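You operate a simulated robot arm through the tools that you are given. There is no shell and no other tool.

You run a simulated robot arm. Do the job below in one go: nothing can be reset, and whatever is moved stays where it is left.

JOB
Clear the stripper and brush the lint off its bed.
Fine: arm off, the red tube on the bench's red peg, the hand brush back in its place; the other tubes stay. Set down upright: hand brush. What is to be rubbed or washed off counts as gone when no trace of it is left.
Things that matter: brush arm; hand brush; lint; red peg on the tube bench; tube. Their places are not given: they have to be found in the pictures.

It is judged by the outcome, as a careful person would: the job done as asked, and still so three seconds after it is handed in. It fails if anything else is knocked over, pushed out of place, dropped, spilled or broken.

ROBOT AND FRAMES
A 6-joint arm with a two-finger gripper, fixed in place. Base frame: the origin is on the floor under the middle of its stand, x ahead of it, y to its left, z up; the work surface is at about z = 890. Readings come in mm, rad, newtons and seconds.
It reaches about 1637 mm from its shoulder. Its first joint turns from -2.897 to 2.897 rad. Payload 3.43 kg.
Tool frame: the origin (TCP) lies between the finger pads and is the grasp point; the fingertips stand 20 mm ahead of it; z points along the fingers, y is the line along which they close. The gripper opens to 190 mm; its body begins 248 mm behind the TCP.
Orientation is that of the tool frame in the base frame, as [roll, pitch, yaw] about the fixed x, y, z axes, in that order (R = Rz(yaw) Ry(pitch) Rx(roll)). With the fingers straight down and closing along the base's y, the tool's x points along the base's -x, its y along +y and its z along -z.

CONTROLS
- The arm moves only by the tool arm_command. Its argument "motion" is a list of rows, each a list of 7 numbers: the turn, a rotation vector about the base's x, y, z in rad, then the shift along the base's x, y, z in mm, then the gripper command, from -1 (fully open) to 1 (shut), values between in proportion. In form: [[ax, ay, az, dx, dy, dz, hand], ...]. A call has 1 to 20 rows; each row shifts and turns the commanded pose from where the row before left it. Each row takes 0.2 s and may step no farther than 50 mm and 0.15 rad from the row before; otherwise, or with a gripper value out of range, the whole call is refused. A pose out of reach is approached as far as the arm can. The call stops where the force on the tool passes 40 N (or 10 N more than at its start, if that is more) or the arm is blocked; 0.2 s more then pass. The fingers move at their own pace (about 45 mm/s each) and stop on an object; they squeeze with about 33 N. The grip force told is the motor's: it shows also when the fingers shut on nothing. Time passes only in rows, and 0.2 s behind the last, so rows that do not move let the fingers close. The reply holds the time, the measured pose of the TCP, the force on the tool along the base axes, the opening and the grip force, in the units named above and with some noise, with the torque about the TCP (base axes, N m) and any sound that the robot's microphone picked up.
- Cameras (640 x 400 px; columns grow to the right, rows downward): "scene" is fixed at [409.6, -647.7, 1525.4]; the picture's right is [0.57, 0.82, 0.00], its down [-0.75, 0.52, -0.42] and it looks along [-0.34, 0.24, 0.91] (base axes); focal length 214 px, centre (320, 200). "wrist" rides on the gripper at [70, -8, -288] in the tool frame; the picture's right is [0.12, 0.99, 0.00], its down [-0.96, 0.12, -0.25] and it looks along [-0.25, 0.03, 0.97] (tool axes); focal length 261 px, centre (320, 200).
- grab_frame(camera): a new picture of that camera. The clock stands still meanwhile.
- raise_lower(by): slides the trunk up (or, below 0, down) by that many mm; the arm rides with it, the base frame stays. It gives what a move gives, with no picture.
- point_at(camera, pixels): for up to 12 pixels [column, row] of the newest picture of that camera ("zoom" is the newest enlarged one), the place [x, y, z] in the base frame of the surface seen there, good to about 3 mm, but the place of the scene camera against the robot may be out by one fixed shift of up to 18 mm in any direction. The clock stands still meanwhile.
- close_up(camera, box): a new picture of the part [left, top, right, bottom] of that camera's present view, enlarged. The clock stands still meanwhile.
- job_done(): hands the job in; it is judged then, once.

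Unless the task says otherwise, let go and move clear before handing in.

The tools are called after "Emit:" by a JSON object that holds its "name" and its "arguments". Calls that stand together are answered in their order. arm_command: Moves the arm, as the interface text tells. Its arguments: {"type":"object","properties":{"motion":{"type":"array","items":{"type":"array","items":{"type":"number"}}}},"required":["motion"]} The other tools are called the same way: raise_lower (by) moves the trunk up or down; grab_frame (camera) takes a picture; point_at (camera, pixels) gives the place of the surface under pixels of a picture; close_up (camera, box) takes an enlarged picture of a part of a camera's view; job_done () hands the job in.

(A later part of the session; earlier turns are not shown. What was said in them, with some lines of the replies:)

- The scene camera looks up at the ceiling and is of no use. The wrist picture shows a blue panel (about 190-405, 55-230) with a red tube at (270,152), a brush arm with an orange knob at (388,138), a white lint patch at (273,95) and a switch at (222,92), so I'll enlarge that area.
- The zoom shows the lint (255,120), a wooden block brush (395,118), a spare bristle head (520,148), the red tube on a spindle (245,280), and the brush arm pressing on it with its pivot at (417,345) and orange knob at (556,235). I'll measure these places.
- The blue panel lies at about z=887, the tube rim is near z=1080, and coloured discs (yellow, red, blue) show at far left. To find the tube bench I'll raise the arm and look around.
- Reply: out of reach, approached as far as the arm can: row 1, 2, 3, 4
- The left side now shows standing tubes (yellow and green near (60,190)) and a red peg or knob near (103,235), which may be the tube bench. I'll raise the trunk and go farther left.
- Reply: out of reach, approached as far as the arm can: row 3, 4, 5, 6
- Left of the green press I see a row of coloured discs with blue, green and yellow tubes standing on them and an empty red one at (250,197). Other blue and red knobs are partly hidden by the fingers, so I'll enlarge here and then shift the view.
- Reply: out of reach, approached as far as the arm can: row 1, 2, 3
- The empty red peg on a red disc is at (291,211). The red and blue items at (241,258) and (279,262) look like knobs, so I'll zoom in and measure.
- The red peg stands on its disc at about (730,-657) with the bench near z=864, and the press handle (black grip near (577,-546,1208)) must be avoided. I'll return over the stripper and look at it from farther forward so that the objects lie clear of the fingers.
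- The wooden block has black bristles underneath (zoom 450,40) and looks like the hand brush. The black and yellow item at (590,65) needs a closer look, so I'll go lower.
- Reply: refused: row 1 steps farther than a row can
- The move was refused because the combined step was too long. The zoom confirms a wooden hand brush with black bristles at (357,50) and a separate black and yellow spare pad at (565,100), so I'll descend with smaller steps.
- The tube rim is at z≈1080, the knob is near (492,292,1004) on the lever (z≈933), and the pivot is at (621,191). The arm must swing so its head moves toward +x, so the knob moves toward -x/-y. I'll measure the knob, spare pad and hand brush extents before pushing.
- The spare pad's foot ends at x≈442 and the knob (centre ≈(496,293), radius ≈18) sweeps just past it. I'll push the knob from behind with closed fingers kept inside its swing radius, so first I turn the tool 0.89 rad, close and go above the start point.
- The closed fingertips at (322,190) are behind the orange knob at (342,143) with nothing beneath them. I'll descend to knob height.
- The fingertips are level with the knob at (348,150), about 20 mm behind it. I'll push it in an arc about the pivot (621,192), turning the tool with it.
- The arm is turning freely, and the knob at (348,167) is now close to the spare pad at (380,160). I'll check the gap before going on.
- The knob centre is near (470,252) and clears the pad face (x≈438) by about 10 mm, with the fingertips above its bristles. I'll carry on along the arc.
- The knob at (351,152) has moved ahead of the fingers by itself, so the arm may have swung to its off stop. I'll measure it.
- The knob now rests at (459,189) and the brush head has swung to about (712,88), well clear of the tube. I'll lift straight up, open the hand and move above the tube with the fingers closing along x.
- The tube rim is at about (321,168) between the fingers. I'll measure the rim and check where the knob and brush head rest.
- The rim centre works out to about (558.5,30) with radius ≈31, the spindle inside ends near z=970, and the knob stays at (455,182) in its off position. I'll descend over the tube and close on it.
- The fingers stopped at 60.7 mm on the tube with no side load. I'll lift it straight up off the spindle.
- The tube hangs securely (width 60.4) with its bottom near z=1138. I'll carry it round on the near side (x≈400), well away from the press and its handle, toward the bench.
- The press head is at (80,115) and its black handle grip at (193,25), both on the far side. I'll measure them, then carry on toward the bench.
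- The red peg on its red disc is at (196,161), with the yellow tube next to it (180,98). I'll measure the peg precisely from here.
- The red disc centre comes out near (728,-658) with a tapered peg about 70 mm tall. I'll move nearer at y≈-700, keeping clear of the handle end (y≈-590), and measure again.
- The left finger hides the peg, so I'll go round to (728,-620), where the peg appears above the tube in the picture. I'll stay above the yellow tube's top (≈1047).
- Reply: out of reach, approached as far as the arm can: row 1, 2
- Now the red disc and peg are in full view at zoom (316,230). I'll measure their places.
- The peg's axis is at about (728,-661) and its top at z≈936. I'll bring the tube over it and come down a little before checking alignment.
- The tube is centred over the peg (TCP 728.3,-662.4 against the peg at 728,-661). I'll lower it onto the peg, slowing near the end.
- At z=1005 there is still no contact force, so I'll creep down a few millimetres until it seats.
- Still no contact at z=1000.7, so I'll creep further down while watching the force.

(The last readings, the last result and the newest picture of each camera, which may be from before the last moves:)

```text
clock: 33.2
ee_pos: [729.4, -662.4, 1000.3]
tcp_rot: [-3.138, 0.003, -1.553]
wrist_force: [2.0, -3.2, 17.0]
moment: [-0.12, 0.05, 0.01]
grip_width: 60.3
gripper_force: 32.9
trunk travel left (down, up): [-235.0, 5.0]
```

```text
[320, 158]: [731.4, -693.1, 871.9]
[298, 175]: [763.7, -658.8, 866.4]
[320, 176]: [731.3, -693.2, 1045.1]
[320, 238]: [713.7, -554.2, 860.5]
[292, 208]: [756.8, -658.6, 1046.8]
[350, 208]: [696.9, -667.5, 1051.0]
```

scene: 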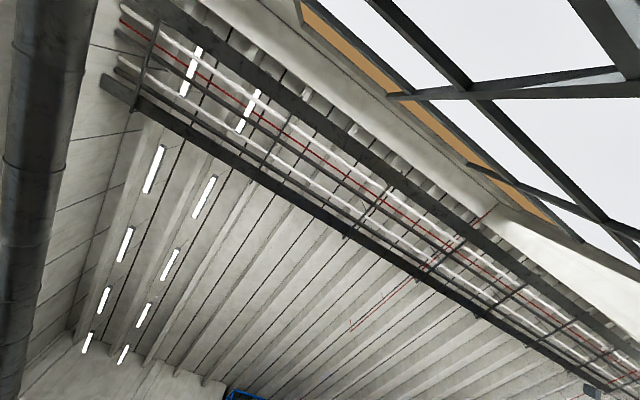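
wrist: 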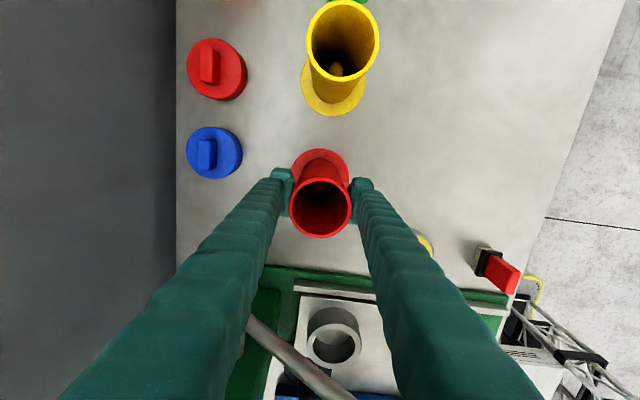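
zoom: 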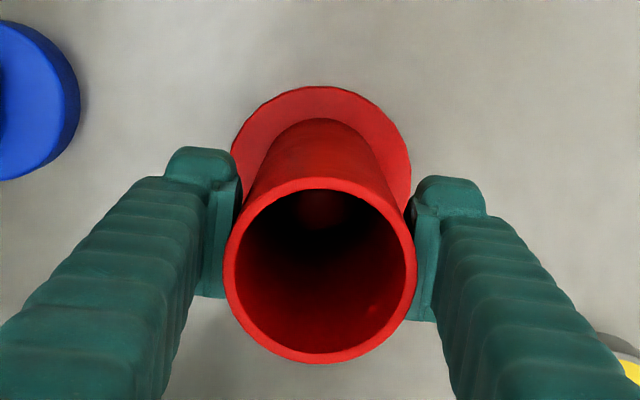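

The tube has seated (17 N upward, tube wall reaching z≈870, rim ≈1047). I'll ease up slightly, open the fingers, and lift clear.

Emit:
{"name": "arm_command", "arguments": {"motion": [[0, 0, 0, 0, 0, 1.5, 1], [0, 0, 0, 0, 0, 0, -0.1], [0, 0, 0, 0, 0, 0, -0.1], [0, 0, 0, 0, 0, 0, -0.1], [0, 0, 0, 0, 0, 0, -0.1], [0, 0, 0, 0, 0, 30, -0.1], [0, 0, 0, 0, 0, 40, -0.1], [0, 0, 0, 0, 0, 40, -0.1], [0, 0, 0, 0, 0, 40, -0.1], [0, 0, 0, 0, 0, 30, -0.1]]}}

Emit:
{"name": "grab_frame", "arguments": {"camera": "wrist"}}

```text
clock: 35.4
ee_pos: [728.3, -661.3, 1182.4]
tcp_rot: [-3.141, 0.007, -1.555]
wrist_force: [0.3, 0.3, 0.1]
moment: [-0.01, -0.01, -0.02]
grip_width: 104.3
gripper_force: 0.1
trunk travel left (down, up): [-235.0, 5.0]
```

```text
taken
```

wrist: 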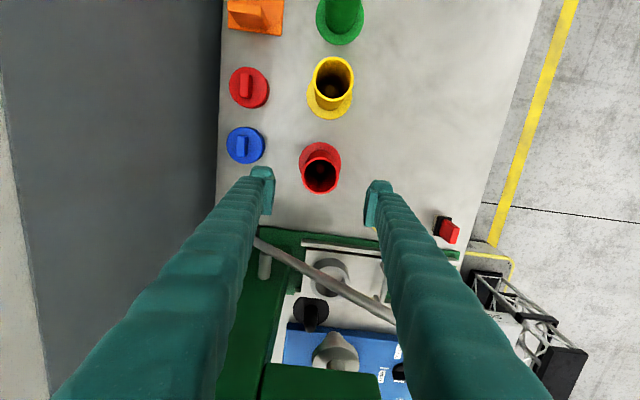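

The red tube stands on the red peg at (320,170) next to the undisturbed yellow tube. I'll go back the same clear way (x≈400) toward the stripper for the hand brush.

Emit:
{"name": "arm_command", "arguments": {"motion": [[0, 0, 0, -40, -10, 5, -0.1], [0, 0, 0, -45, -10, 8, -0.1], [0, 0, 0, -45, -10, 10, -0.1], [0, 0, 0, -45, 0, 10, -0.1], [0, 0, 0, -45, 0, 10, -0.1], [0, 0, 0, -45, 0, 10, -0.1], [0, 0, 0, -45, 0, 10, -0.1], [0, 0, 0, -18, 30, 0, -0.1], [0, 0, 0, 0, 48, 0, -0.1], [0, 0, 0, 0, 48, 0, -0.1], [0, 0, 0, 0, 48, 0, -0.1], [0, 0, 0, 0, 48, 0, -0.1], [0, 0, 0, 0, 48, 0, -0.1], [0, 0, 0, 0, 48, 0, -0.1], [0, 0, 0, 0, 48, 0, -0.1], [0, 0, 0, 0, 48, 0, -0.1], [0, 0, 0, 0, 48, 0, -0.1], [0, 0, 0, 0, 48, 0, -0.1], [0, 0, 0, 0, 48, 0, -0.1], [0, 0, 0, 0, 48, 0, -0.1]]}}

Emit:
{"name": "grab_frame", "arguments": {"camera": "wrist"}}

```text
clock: 39.6
ee_pos: [397.7, -86.6, 1244.8]
tcp_rot: [-3.138, 0.003, -1.555]
wrist_force: [-0.7, 0.0, 0.3]
moment: [-0.01, -0.15, -0.02]
grip_width: 104.4
gripper_force: 0.0
trunk travel left (down, up): [-235.0, 5.0]
```

```text
taken
```

wrist: 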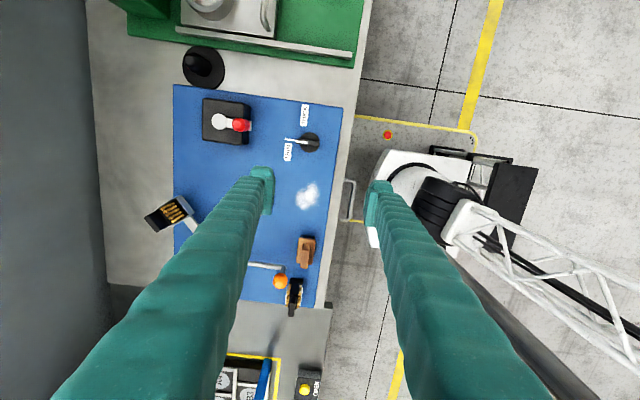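

The lint is at (307,196) and the hand brush at (305,252), both undisturbed. I'll move above the hand brush and look closely.

Emit:
{"name": "arm_command", "arguments": {"motion": [[0, 0, 0, 3, 46, 0, -0.1], [0, 0, 0, 3, 46, 0, -0.1], [0, 0, 0, 3, 46, 0, -0.1], [0, 0, 0, 3, 46, 0, -0.1], [0, 0, 0, 2, 40, -30, -0.1], [0, 0, 0, 0, 0, -45, -0.1], [0, 0, 0, 0, 0, -45, -0.1]]}}

Emit:
{"name": "grab_frame", "arguments": {"camera": "wrist"}}

Emit:
{"name": "close_up", "arguments": {"camera": "wrist", "box": [240, 80, 400, 220]}}

```text
clock: 41.2
ee_pos: [414.5, 141.4, 1125.1]
tcp_rot: [-3.138, 0.006, -1.555]
wrist_force: [0.4, 0.1, -0.5]
moment: [0.04, 0.0, 0.0]
grip_width: 104.5
gripper_force: 0.0
trunk travel left (down, up): [-235.0, 5.0]
```

```text
taken
```

wrist: 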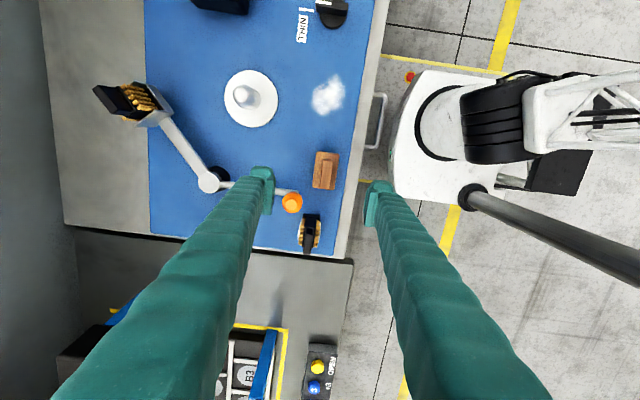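

```text
2.86 times, centred on (320, 150) of wrist
```

zoom: 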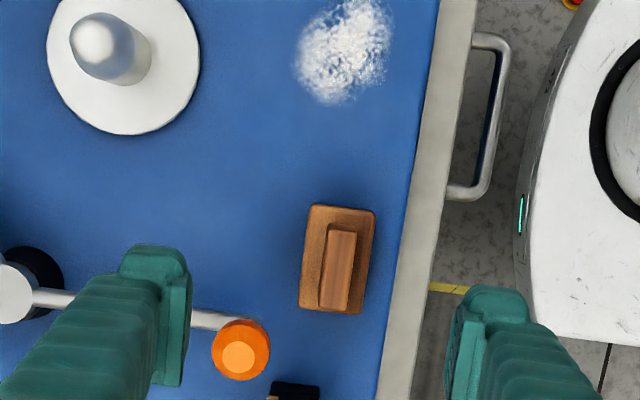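

The ridge of the hand brush is at zoom (338,270), running along y, with the arm's knob nearby at (241,348). I'll measure the ridge, block, knob and lint extents.

Emit:
{"name": "point_at", "arguments": {"camera": "zoom", "pixels": [[333, 235], [353, 237], [345, 305], [324, 303], [338, 270], [316, 210], [370, 214], [305, 303], [360, 311], [241, 355], [345, 50], [97, 40]]}}

Emit:
{"name": "point_at", "arguments": {"camera": "wrist", "pixels": [[328, 75], [328, 118], [311, 97], [346, 95], [340, 80], [316, 108], [335, 110], [318, 85], [341, 105], [289, 193], [301, 203]]}}

Emit:
{"name": "close_up", "arguments": {"camera": "wrist", "box": [280, 60, 380, 140]}}

```text
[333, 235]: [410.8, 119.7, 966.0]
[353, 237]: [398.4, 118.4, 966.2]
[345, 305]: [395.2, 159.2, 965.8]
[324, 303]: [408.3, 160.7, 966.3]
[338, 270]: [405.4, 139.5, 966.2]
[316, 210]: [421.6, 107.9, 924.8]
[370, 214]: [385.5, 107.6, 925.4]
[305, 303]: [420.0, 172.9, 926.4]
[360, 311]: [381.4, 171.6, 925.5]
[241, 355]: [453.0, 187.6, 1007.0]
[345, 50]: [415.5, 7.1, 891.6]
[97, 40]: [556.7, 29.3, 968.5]
```

```text
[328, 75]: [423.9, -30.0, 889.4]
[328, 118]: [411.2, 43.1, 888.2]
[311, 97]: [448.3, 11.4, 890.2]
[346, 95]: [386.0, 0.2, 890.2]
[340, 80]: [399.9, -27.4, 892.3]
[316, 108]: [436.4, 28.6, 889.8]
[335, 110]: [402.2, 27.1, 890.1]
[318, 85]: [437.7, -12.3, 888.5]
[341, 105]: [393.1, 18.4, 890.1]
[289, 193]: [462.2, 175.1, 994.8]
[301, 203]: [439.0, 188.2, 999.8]
```

```text
5.00 times, centred on (330, 100) of wrist
```

zoom: 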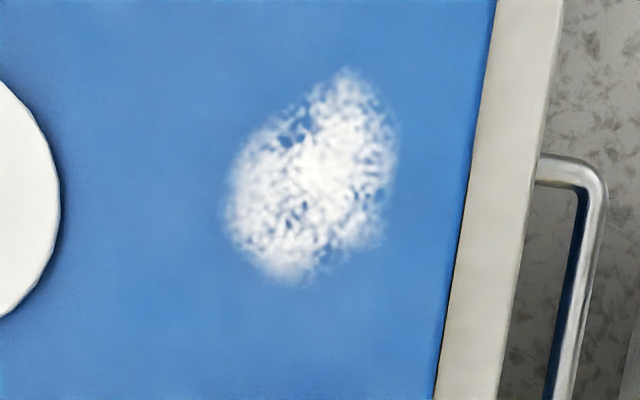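

The ridge's top centre is about (403,140,966), turned about 0.05 rad, with its block at x 382-421 and y 108-172. I'll grip at y=130 to keep the fingers about 12 mm off the knob (y≥167). First I line up, narrow the fingers and lower partway.

Emit:
{"name": "arm_command", "arguments": {"motion": [[0, 0, 0.035, -10.5, -11, -10, 0.37], [0, 0, 0, 0, 0, -30, 0.37], [0, 0, 0, 0, 0, -30, 0.37], [0, 0, 0, 0, 0, -25, 0.37]]}}

Emit:
{"name": "grab_frame", "arguments": {"camera": "wrist"}}

Emit:
{"name": "close_up", "arguments": {"camera": "wrist", "box": [240, 110, 400, 230]}}

```text
clock: 42.2
ee_pos: [405.7, 128.3, 1030.7]
tcp_rot: [-3.139, 0.005, -1.518]
wrist_force: [0.4, -0.2, 0.3]
moment: [0.03, -0.02, -0.03]
grip_width: 59.8
gripper_force: 0.0
trunk travel left (down, up): [-235.0, 5.0]
```

```text
taken
```

wrist: 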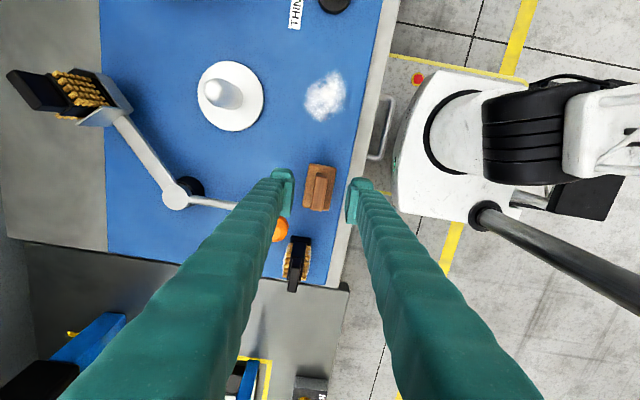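

```text
3.33 times, centred on (320, 170) of wrist
```

zoom: 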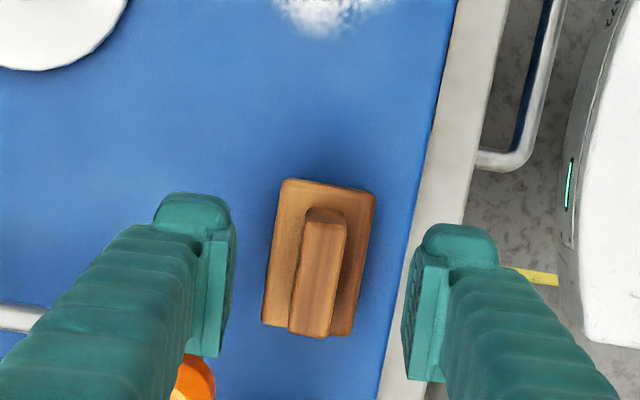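

The brush is centred between the fingers, and the knob stays behind the left finger at larger y. I'll descend to grip height and close on the ridge.

Emit:
{"name": "arm_command", "arguments": {"motion": [[0, 0, 0, -1.5, 0, -20, 0.37], [0, 0, 0, 0, 0, -20, 0.37], [0, 0, 0, 0, 0, -20, 0.37], [0, 0, 0, 0, 0, -16, 0.37], [0, 0, 0, 0, 0, 0, 0.37]]}}

Emit:
{"name": "grab_frame", "arguments": {"camera": "wrist"}}

Emit:
{"name": "close_up", "arguments": {"camera": "wrist", "box": [240, 110, 400, 230]}}

```text
clock: 43.4
ee_pos: [402.9, 126.8, 955.0]
tcp_rot: [-3.139, 0.005, -1.519]
wrist_force: [-0.4, 0.5, -0.3]
moment: [0.01, 0.02, 0.01]
grip_width: 59.9
gripper_force: 0.1
trunk travel left (down, up): [-235.0, 5.0]
```

```text
taken
```

wrist: 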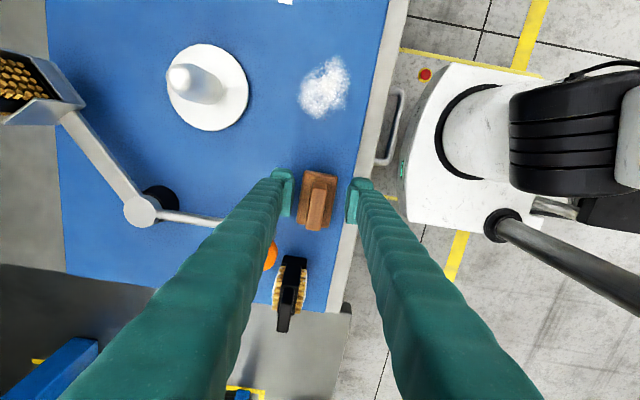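

```text
3.33 times, centred on (320, 170) of wrist
```

zoom: 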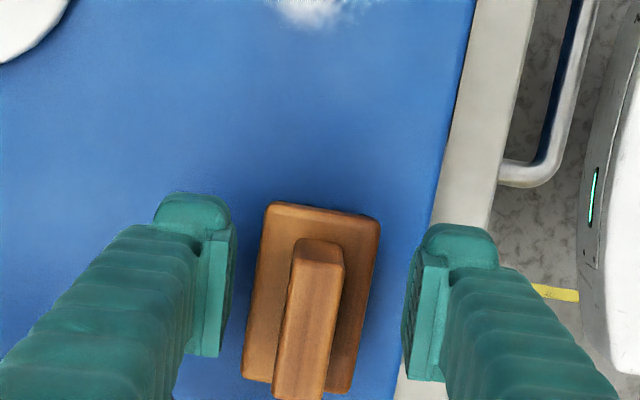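

The ridge sits midway between the pads. I'll shift 4 mm along it for a more central grip and close.

Emit:
{"name": "arm_command", "arguments": {"motion": [[0, 0, 0, 0, 4, 0, 0.37], [0, 0, 0, 0, 0, 0, 0.8], [0, 0, 0, 0, 0, 0, 1], [0, 0, 0, 0, 0, 0, 1], [0, 0, 0, 0, 0, 0, 1], [0, 0, 0, 0, 0, 0, 1], [0, 0, 0, 0, 0, 0, 1]]}}

Emit:
{"name": "close_up", "arguments": {"camera": "wrist", "box": [240, 110, 400, 230]}}

```text
clock: 45.0
ee_pos: [403.2, 132.5, 954.1]
tcp_rot: [-3.14, 0.007, -1.518]
wrist_force: [-0.3, 0.9, -0.4]
moment: [-0.03, 0.01, 0.0]
grip_width: 16.6
gripper_force: 33.1
trunk travel left (down, up): [-235.0, 5.0]
```

```text
3.33 times, centred on (320, 170) of wrist
```

zoom: 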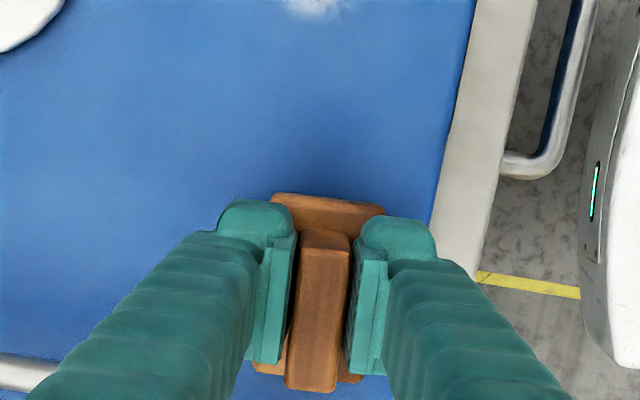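

The ridge is gripped at 16.6 mm, with the home pose at TCP (403.2,132.5,954.1). I'll lift the brush 40 mm and carry it to the lint's near edge, then lower it to just above the bed.

Emit:
{"name": "arm_command", "arguments": {"motion": [[0, 0, 0, 0, 0, 10, 1], [0, 0, 0, 0, 0, 15, 1], [0, 0, 0, 0, 0, 15, 1], [0, 0, 0, 0, -40, 0, 1], [0, 0, 0, 20, -40, 0, 1], [0, 0, 0, 40, -30, 0, 1], [0, 0, 0, 0, 0, -20, 1], [0, 0, 0, 0, 0, -15, 1], [0, 0, 0, 0, 0, 0, 1]]}}

Emit:
{"name": "grab_frame", "arguments": {"camera": "wrist"}}

```text
clock: 47.0
ee_pos: [461.0, 21.5, 958.0]
tcp_rot: [-3.14, 0.006, -1.517]
wrist_force: [0.9, -0.1, -0.7]
moment: [-0.03, 0.0, -0.01]
grip_width: 16.7
gripper_force: 32.9
trunk travel left (down, up): [-235.0, 5.0]
```

```text
taken
```

wrist: 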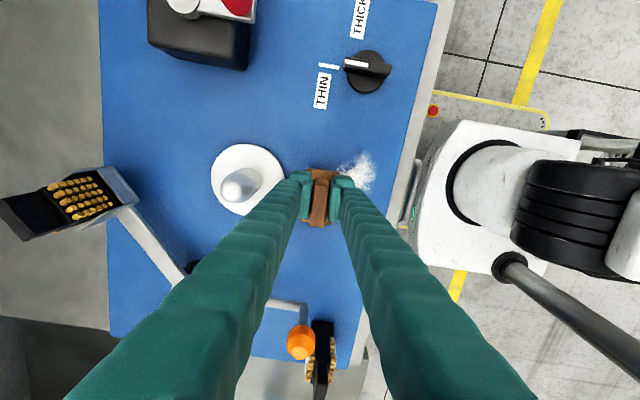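

The brush is just above the bed at x≈461 between the spindle disc and the lint (355,175). I'll lower it to contact in small steps.

Emit:
{"name": "arm_command", "arguments": {"motion": [[0, 0, 0, 0, 0, -3, 1], [0, 0, 0, 0, 0, -1, 1], [0, 0, 0, 0, 0, -1, 1], [0, 0, 0, 0, 0, 0, 1]]}}

```text
clock: 48.0
ee_pos: [462.4, 21.0, 954.3]
tcp_rot: [-3.14, 0.005, -1.518]
wrist_force: [-2.5, -2.8, 10.7]
moment: [-0.17, 0.01, 0.01]
grip_width: 16.5
gripper_force: 33.2
trunk travel left (down, up): [-235.0, 5.0]
```

The bristles press with about 11 N, a good brushing contact. I'll sweep toward -x, shift a lane and sweep back.

Emit:
{"name": "arm_command", "arguments": {"motion": [[0, 0, 0, -12, 0, 0, 1], [0, 0, 0, -15, 0, 0, 1], [0, 0, 0, -15, 0, 0, 1], [0, 0, 0, -15, 0, 0, 1], [0, 0, 0, -15, 0, 0, 1], [0, 0, 0, -12, 0, 0, 1], [0, 0, 0, 0, 0, 0, 1]]}}

Emit:
{"name": "grab_frame", "arguments": {"camera": "wrist"}}

```text
clock: 49.6
ee_pos: [376.8, 22.8, 954.8]
tcp_rot: [3.141, 0.004, -1.517]
wrist_force: [0.8, -0.2, 14.1]
moment: [-0.04, 0.05, -0.01]
grip_width: 16.6
gripper_force: 32.5
trunk travel left (down, up): [-235.0, 5.0]
```

```text
taken
```

wrist: 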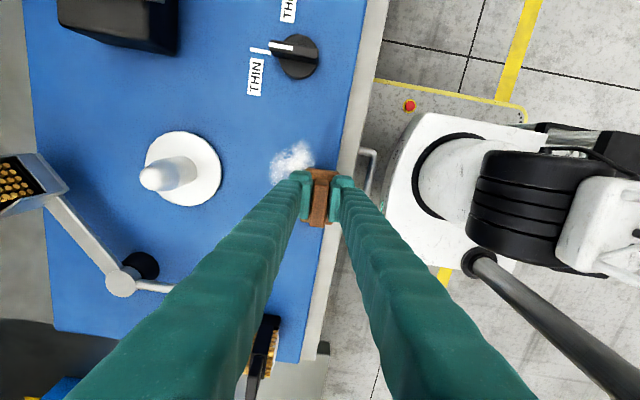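

The first stroke took away the part of the lint it crossed, and the rest shows at (290,163). I'll shift along y and sweep back and forth over the remaining lanes.

Emit:
{"name": "arm_command", "arguments": {"motion": [[0, 0, 0, 0, -12, 0, 1], [0, 0, 0, 0, -13, 0, 1], [0, 0, 0, 12, 0, 0, 1], [0, 0, 0, 15, 0, 0, 1], [0, 0, 0, 15, 0, 0, 1], [0, 0, 0, 15, 0, 0, 1], [0, 0, 0, 15, 0, 0, 1], [0, 0, 0, 12, 0, 0, 1], [0, 0, 0, 0, -12, 0, 1], [0, 0, 0, 0, -13, 0, 1], [0, 0, 0, -12, 0, 0, 1], [0, 0, 0, -15, 0, 0, 1], [0, 0, 0, -15, 0, 0, 1], [0, 0, 0, -15, 0, 0, 1], [0, 0, 0, -15, 0, 0, 1], [0, 0, 0, -12, 0, 0, 1], [0, 0, 0, 0, 0, 0, 1]]}}

Emit:
{"name": "grab_frame", "arguments": {"camera": "wrist"}}

```text
clock: 53.2
ee_pos: [378.7, -28.4, 953.3]
tcp_rot: [-3.141, 0.004, -1.519]
wrist_force: [0.1, 0.6, 13.9]
moment: [-0.04, 0.07, 0.03]
grip_width: 16.8
gripper_force: 32.8
trunk travel left (down, up): [-235.0, 5.0]
```

```text
taken
```

wrist: 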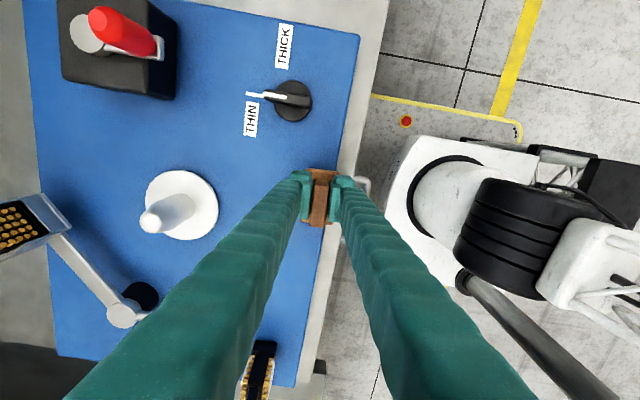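

No lint is visible beyond the brush now. I'll make another set of strokes on offset lanes, then lift and inspect the bed.

Emit:
{"name": "arm_command", "arguments": {"motion": [[0, 0, 0, 0, 14, 0, 1], [0, 0, 0, 14, 0, 0, 1], [0, 0, 0, 16, 0, 0, 1], [0, 0, 0, 16, 0, 0, 1], [0, 0, 0, 16, 0, 0, 1], [0, 0, 0, 16, 0, 0, 1], [0, 0, 0, 0, 15, 0, 1], [0, 0, 0, 0, 12, 0, 1], [0, 0, 0, -14, 0, 0, 1], [0, 0, 0, -16, 0, 0, 1], [0, 0, 0, -16, 0, 0, 1], [0, 0, 0, -16, 0, 0, 1], [0, 0, 0, -16, 0, 0, 1], [0, 0, 0, 0, 0, 0, 1], [0, 0, 0, 0, 0, 15, 1], [0, 0, 0, 0, 0, 25, 1], [0, 0, 0, 0, 40, 20, 1], [0, 0, 0, 0, 40, 20, 1]]}}

Emit:
{"name": "grab_frame", "arguments": {"camera": "wrist"}}

Emit:
{"name": "close_up", "arguments": {"camera": "wrist", "box": [220, 60, 380, 200]}}

```text
clock: 57.0
ee_pos: [381.3, 94.0, 1034.5]
tcp_rot: [-3.141, 0.006, -1.522]
wrist_force: [-0.2, -0.3, 0.1]
moment: [-0.01, -0.03, 0.0]
grip_width: 16.6
gripper_force: 32.8
trunk travel left (down, up): [-235.0, 5.0]
```

```text
taken
```

wrist: 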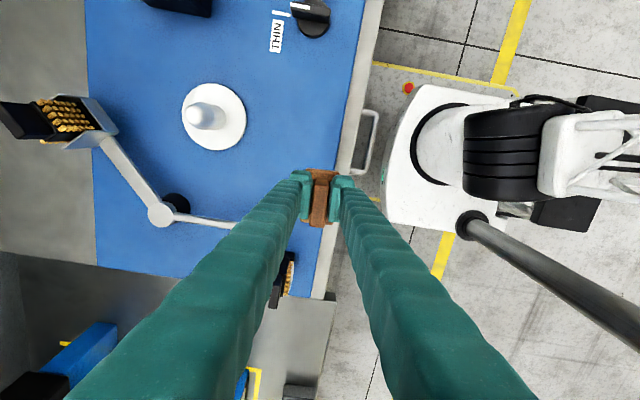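

```text
2.86 times, centred on (300, 130) of wrist
```

zoom: 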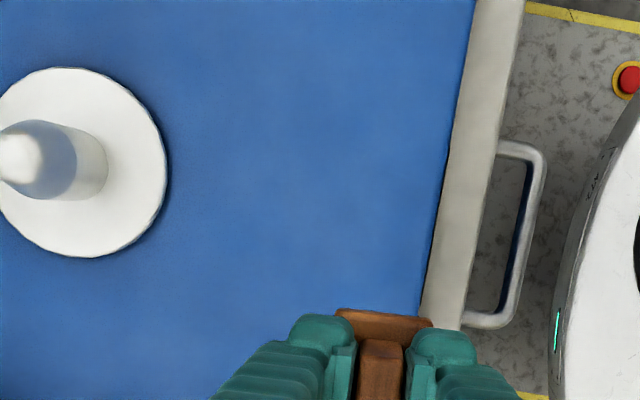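

The bed looks clean. I'll enlarge the former lint area (around (310,100)) further to check for faint traces before putting the brush back.

Emit:
{"name": "close_up", "arguments": {"camera": "wrist", "box": [250, 60, 350, 130]}}

Emit:
{"name": "close_up", "arguments": {"camera": "wrist", "box": [240, 100, 340, 180]}}

```text
5.71 times, centred on (300, 95) of wrist
```

zoom: 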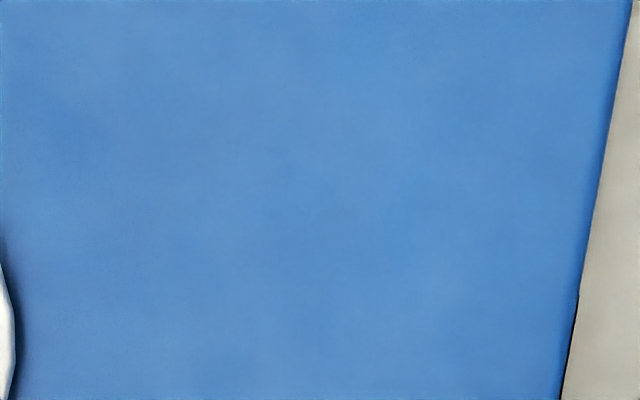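

```text
5.00 times, centred on (290, 140) of wrist
```

zoom: 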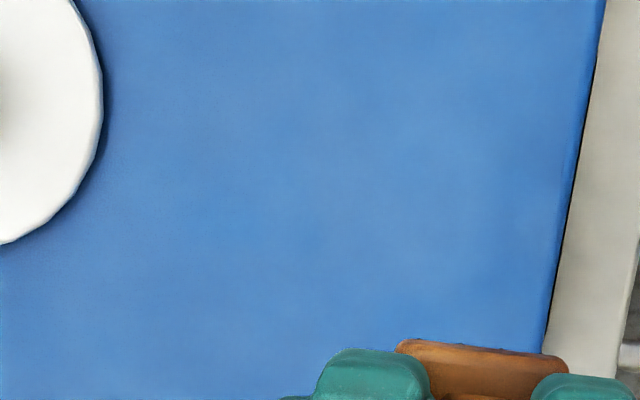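

The bed is clean, and the brush still sits in the grip as it did when picked up. The commanded moves sum to a return of +24 in x, +39 in y and -80 in z, so I'll put it back above its place and lower most of the way.

Emit:
{"name": "arm_command", "arguments": {"motion": [[0, 0, 0, 12, 20, 0, 1], [0, 0, 0, 12, 19, 0, 1], [0, 0, 0, 0, 0, -25, 1], [0, 0, 0, 0, 0, -25, 1], [0, 0, 0, 0, 0, -18, 1], [0, 0, 0, 0, 0, -8, 1], [0, 0, 0, 0, 0, 0, 1]]}}

Emit:
{"name": "grab_frame", "arguments": {"camera": "wrist"}}

Emit:
{"name": "point_at", "arguments": {"camera": "wrist", "pixels": [[307, 172], [336, 175], [320, 200], [270, 255]]}}

```text
clock: 58.6
ee_pos: [404.2, 131.0, 956.9]
tcp_rot: [-3.139, 0.005, -1.519]
wrist_force: [0.4, 0.1, -1.3]
moment: [-0.01, 0.0, -0.02]
grip_width: 16.7
gripper_force: 32.7
trunk travel left (down, up): [-235.0, 5.0]
```

```text
taken
```

wrist: 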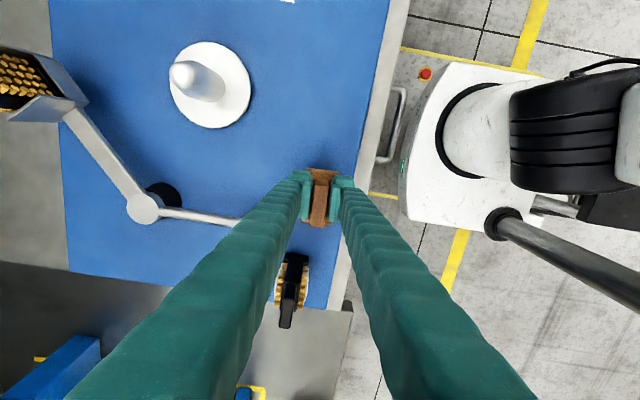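

```text
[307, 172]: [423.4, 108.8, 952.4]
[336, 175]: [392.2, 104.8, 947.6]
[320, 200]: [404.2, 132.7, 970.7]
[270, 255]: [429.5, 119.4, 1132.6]
```

The brush is about 2 mm above its place at (404,131). I'll ease it down to touch and release it.

Emit:
{"name": "arm_command", "arguments": {"motion": [[0, 0, 0, 0, 0, -1.5, 1], [0, 0, 0, 0, 0, -1, 1], [0, 0, 0, 0, 0, -1, 1], [0, 0, 0, 0, 0, 0, 1]]}}

```text
clock: 59.6
ee_pos: [403.2, 132.3, 954.0]
tcp_rot: [-3.138, 0.005, -1.518]
wrist_force: [0.8, 0.4, -1.0]
moment: [0.01, 0.02, 0.02]
grip_width: 16.7
gripper_force: 33.3
trunk travel left (down, up): [-235.0, 5.0]
```

Emit:
{"name": "arm_command", "arguments": {"motion": [[0, 0, 0, 0, 0, -0.8, 1], [0, 0, 0, 0, 0, 0, 1]]}}

```text
clock: 60.2
ee_pos: [403.6, 132.0, 953.6]
tcp_rot: [-3.138, 0.005, -1.518]
wrist_force: [1.6, 0.8, 4.7]
moment: [0.03, 0.01, 0.02]
grip_width: 16.6
gripper_force: 33.5
trunk travel left (down, up): [-235.0, 5.0]
```

The bristles now touch (4.7 N) at TCP (403.6,132.0), which matches the home pose. I'll open the fingers to about 60 mm and lift straight up past the knob.

Emit:
{"name": "arm_command", "arguments": {"motion": [[0, 0, 0, 0, 0, 0, 0.6], [0, 0, 0, 0, 0, 0, 0.4], [0, 0, 0, 0, 0, 0, 0.4], [0, 0, 0, 0, 0, 0, 0.4], [0, 0, 0, 0, 0, 20, 0.4], [0, 0, 0, 0, 0, 30, 0.4], [0, 0, 0, 0, 0, 40, 0.4], [0, 0, 0, 0, 0, 40, 0.4], [0, 0, 0, 0, 0, 45, 0.4], [0, 0, 0, 0, 0, 45, 0.4], [0, 0, 0, 0, 0, 40, 0.4]]}}

Emit:
{"name": "grab_frame", "arguments": {"camera": "wrist"}}

Emit:
{"name": "close_up", "arguments": {"camera": "wrist", "box": [220, 60, 400, 220]}}

```text
clock: 62.6
ee_pos: [405.6, 131.3, 1215.9]
tcp_rot: [-3.139, 0.006, -1.519]
wrist_force: [-0.9, -0.1, -1.0]
moment: [0.0, 0.02, 0.02]
grip_width: 56.8
gripper_force: 0.2
trunk travel left (down, up): [-235.0, 5.0]
```

```text
taken
```

wrist: 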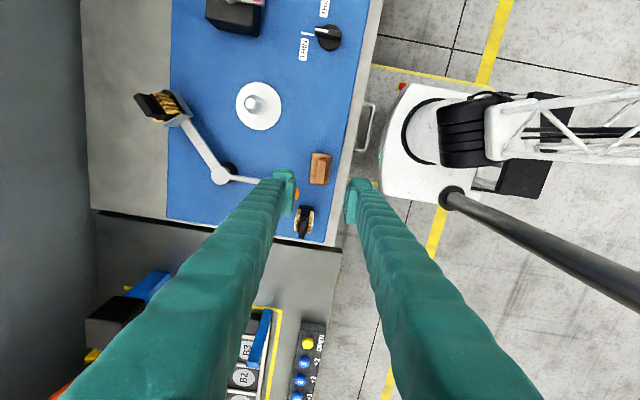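

```text
2.50 times, centred on (310, 140) of wrist
```

zoom: 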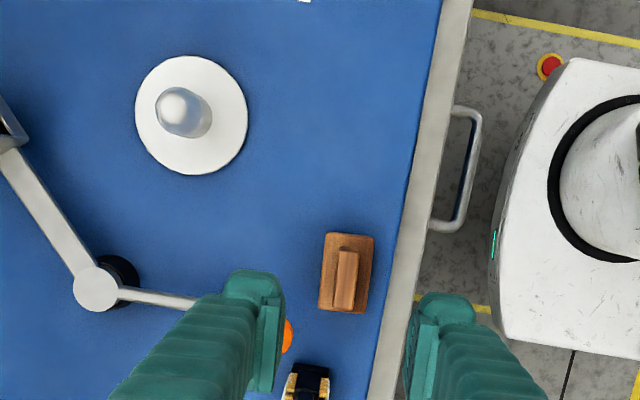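

The hand brush stands in its place and the bed is clean. I'll move farther up and away for a final check of everything.

Emit:
{"name": "arm_command", "arguments": {"motion": [[0, 0, 0, 20, 0, 40, 0.4], [0, 0, 0, 40, 0, 25, 0], [0, 0, 0, 40, 20, 10, 0], [0, 0, 0, 40, 20, 5, 0], [0, 0, 0, 30, 30, 0, 0], [0, 0, 0, 0, 40, 0, 0], [0, 0, 0, 0, 40, 0, 0], [0, 0, 0, 0, 0, 0, 0]]}}

Emit:
{"name": "grab_frame", "arguments": {"camera": "wrist"}}

Emit:
{"name": "close_up", "arguments": {"camera": "wrist", "box": [220, 20, 460, 200]}}

```text
clock: 64.4
ee_pos: [575.9, 281.1, 1294.1]
tcp_rot: [3.142, 0.006, -1.518]
wrist_force: [0.2, 0.6, -0.3]
moment: [-0.03, 0.03, 0.01]
grip_width: 95.2
gripper_force: 0.1
trunk travel left (down, up): [-235.0, 5.0]
```

```text
taken
```

wrist: 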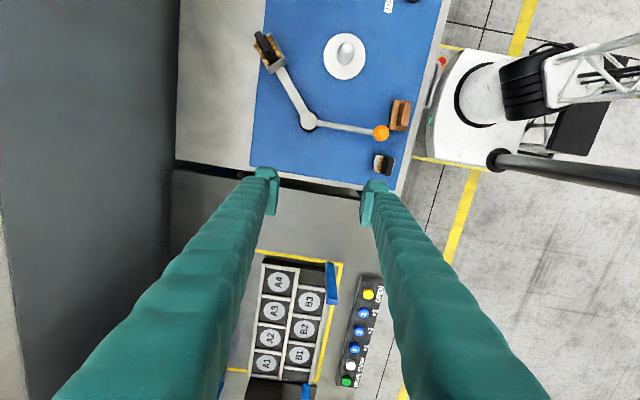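

```text
2.22 times, centred on (340, 110) of wrist
```

zoom: 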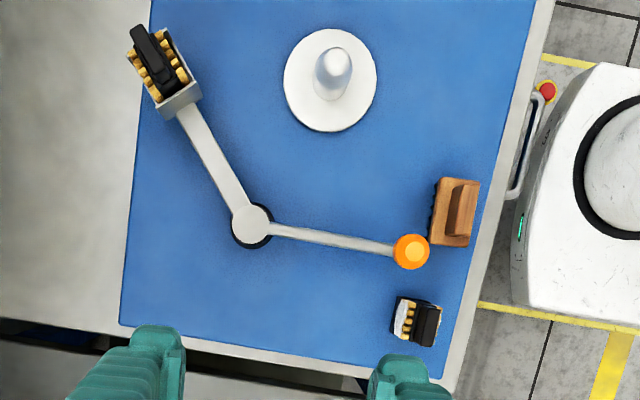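

All looks right: the arm is swung off, the spindle empty, and the brush upright. I'll verify the positions of the brush, knob and spare pad numerically.

Emit:
{"name": "point_at", "arguments": {"camera": "zoom", "pixels": [[412, 252], [250, 225], [465, 188], [458, 230], [445, 185], [470, 240], [430, 325], [400, 300], [400, 340], [185, 108], [412, 60], [332, 60]]}}

```text
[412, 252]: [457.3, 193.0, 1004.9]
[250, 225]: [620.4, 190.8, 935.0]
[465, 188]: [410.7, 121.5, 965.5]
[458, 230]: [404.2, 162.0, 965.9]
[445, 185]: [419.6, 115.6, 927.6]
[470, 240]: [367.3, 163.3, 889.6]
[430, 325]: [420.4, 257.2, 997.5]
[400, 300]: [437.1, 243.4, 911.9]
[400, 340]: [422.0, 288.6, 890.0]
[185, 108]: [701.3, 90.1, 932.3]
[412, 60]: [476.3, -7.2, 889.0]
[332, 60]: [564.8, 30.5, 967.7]
```

Positions match the start: brush ridge ≈(404,140), spare pad ≈(420,257). To be sure the arm is really at its off stop, I'll gently test it by approaching the knob from behind with closed fingers, as before.

Emit:
{"name": "arm_command", "arguments": {"motion": [[0, 0, 0, -31, -9, 0, 1], [0, 0, 0, -31, -9, 0, 1], [0, 0, 0, -32, -8, 0, 1], [0, 0, 0, 0, 0, -50, 1], [0, 0, 0, 0, 0, -50, 1], [0, 0, 0, 0, 0, -50, 1], [0, 0, 0, 0, 0, -40, 1], [0, 0, 0, 0, 0, 0, 1]]}}

Emit:
{"name": "grab_frame", "arguments": {"camera": "wrist"}}

```text
clock: 66.2
ee_pos: [479.2, 256.0, 1103.7]
tcp_rot: [-3.141, 0.005, -1.519]
wrist_force: [0.2, 1.1, -0.9]
moment: [0.01, -0.02, -0.05]
grip_width: 0.1
gripper_force: 33.3
trunk travel left (down, up): [-235.0, 5.0]
```

```text
taken
```

wrist: 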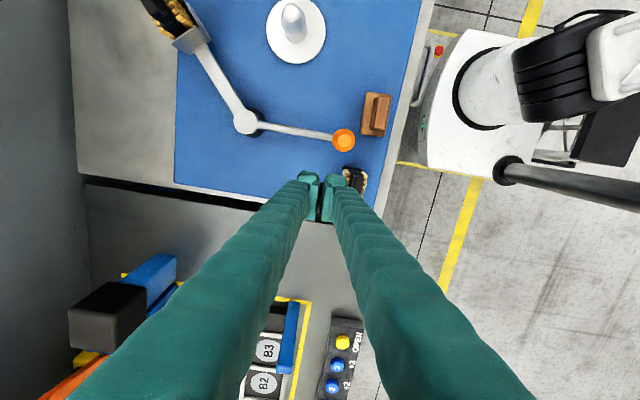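

The closed fingers are behind the knob (343,138) and clear of the spare pad. I'll descend with a little extra x margin and then move slowly toward the knob, watching the force.

Emit:
{"name": "arm_command", "arguments": {"motion": [[0, 0, 0, 5, 0, -30, 1], [0, 0, 0, 0, 0, -40, 1], [0, 0, 0, 0, 0, -38, 1], [0, 0, 0, 0, -8, 0, 1], [0, 0, 0, 0, -8, 0, 1], [0, 0, 0, 0, -4, 0, 1], [0, 0, 0, 0, 0, 0, 1]]}}

Emit:
{"name": "close_up", "arguments": {"camera": "wrist", "box": [260, 90, 420, 210]}}

```text
clock: 67.8
ee_pos: [484.3, 236.7, 996.0]
tcp_rot: [-3.141, 0.005, -1.52]
wrist_force: [-0.7, -0.2, 0.6]
moment: [-0.02, 0.0, -0.04]
grip_width: 0.0
gripper_force: 33.0
trunk travel left (down, up): [-235.0, 5.0]
```

```text
3.33 times, centred on (340, 150) of wrist
```

zoom: 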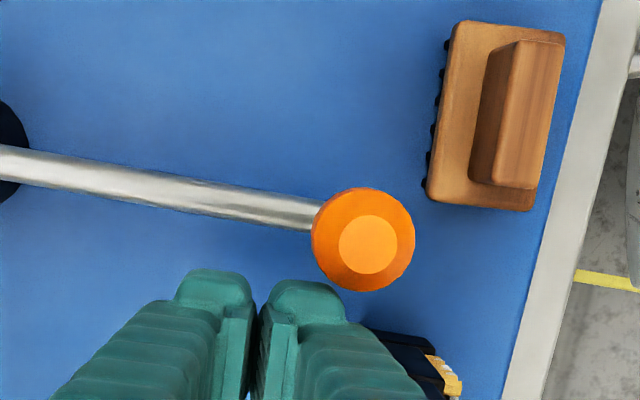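

The fingers are nearly level with the knob's rear, slightly to one side of it. I'll shift 8 mm toward -x and creep forward in 2 mm steps.

Emit:
{"name": "arm_command", "arguments": {"motion": [[0, 0, 0, -4, -2, 0, 1], [0, 0, 0, -4, -2, 0, 1], [0, 0, 0, 0, -2, 0, 1], [0, 0, 0, 0, -2, 0, 1], [0, 0, 0, 0, 0, 0, 1]]}}

Emit:
{"name": "close_up", "arguments": {"camera": "wrist", "box": [260, 90, 420, 210]}}

```text
clock: 69.0
ee_pos: [476.2, 229.3, 994.4]
tcp_rot: [-3.139, 0.006, -1.518]
wrist_force: [0.9, 11.9, 0.5]
moment: [0.11, 0.03, -0.2]
grip_width: 0.0
gripper_force: 33.1
trunk travel left (down, up): [-235.0, 5.0]
```

```text
3.33 times, centred on (340, 150) of wrist
```

zoom: 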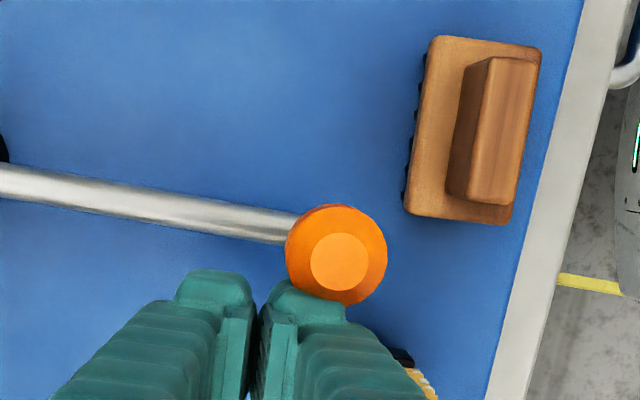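

The knob pushes back with 12 N, whereas it had moved freely before, so the arm is at its off stop. I'll back off and lift clear, up to where everything can be seen.

Emit:
{"name": "arm_command", "arguments": {"motion": [[0, 0, 0, 0, 6, 0, 1], [0, 0, 0, 4, 8, 0, 1], [0, 0, 0, 4, 4, 10, 1], [0, 0, 0, 0, 0, 45, 1], [0, 0, 0, 0, 0, 48, 1], [0, 0, 0, 0, 0, 48, 1], [0, 0, 0, 0, 0, 48, 1], [0, 0, 0, 20, 0, 40, 1], [0, 0, 0, 40, 0, 25, 1], [0, 0, 0, 40, 0, 25, 1]]}}

Emit:
{"name": "grab_frame", "arguments": {"camera": "wrist"}}

Emit:
{"name": "close_up", "arguments": {"camera": "wrist", "box": [220, 20, 460, 200]}}

```text
clock: 71.2
ee_pos: [583.8, 245.1, 1285.9]
tcp_rot: [-3.138, 0.006, -1.519]
wrist_force: [-1.7, 0.2, 0.6]
moment: [0.07, -0.2, 0.0]
grip_width: 0.1
gripper_force: 33.0
trunk travel left (down, up): [-235.0, 5.0]
```

```text
taken
```

wrist: 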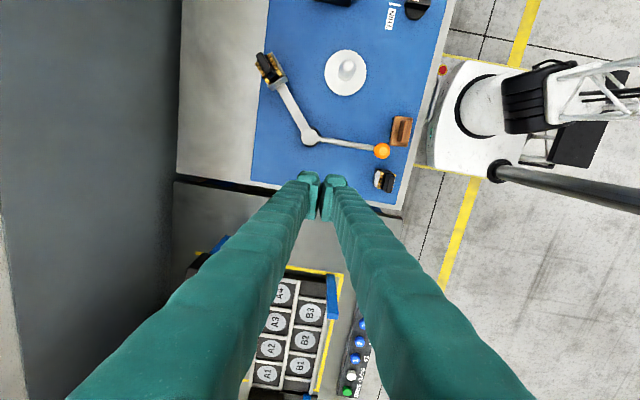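

```text
2.22 times, centred on (340, 110) of wrist
```

zoom: 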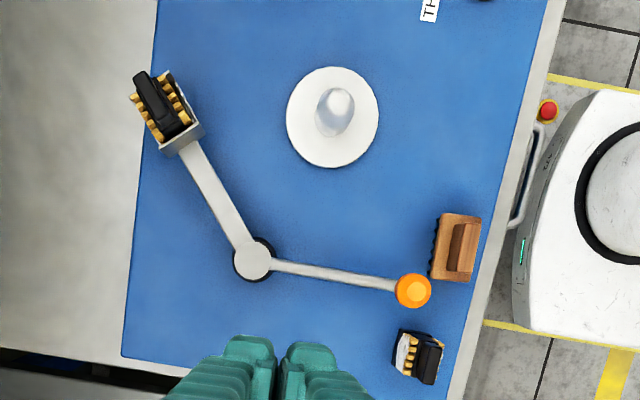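

The final view shows the brush arm at its off stop (head at zoom (165,108), knob at (412,290)), the bed clean, the hand brush upright in its place at (457,248) and the spare pad untouched. The red tube is on the red peg and the arm is clear, so I'm handing in.

Emit:
{"name": "job_done", "arguments": {}}

```text
The job is handed in.
```

The stripper is cleared and its bed is clean, and I've handed the job in. No result has come back from the judging yet.

- **Brush arm:** it is swung off against its stop. I checked this by pushing the knob gently, and it held.
- **Red tube:** it stands on the red peg of the tube bench. I last looked at it right after letting go, and it was upright then.
- **Lint:** I brushed the whole patch in two sets of strokes. Enlarged pictures afterwards showed no trace on the bed.
- **Hand brush:** it is back in its original place, standing upright.
- **Other things:** I did not touch the other tubes, the black-and-yellow spare brush or the press handle. The spare brush measured in the same place at the end.
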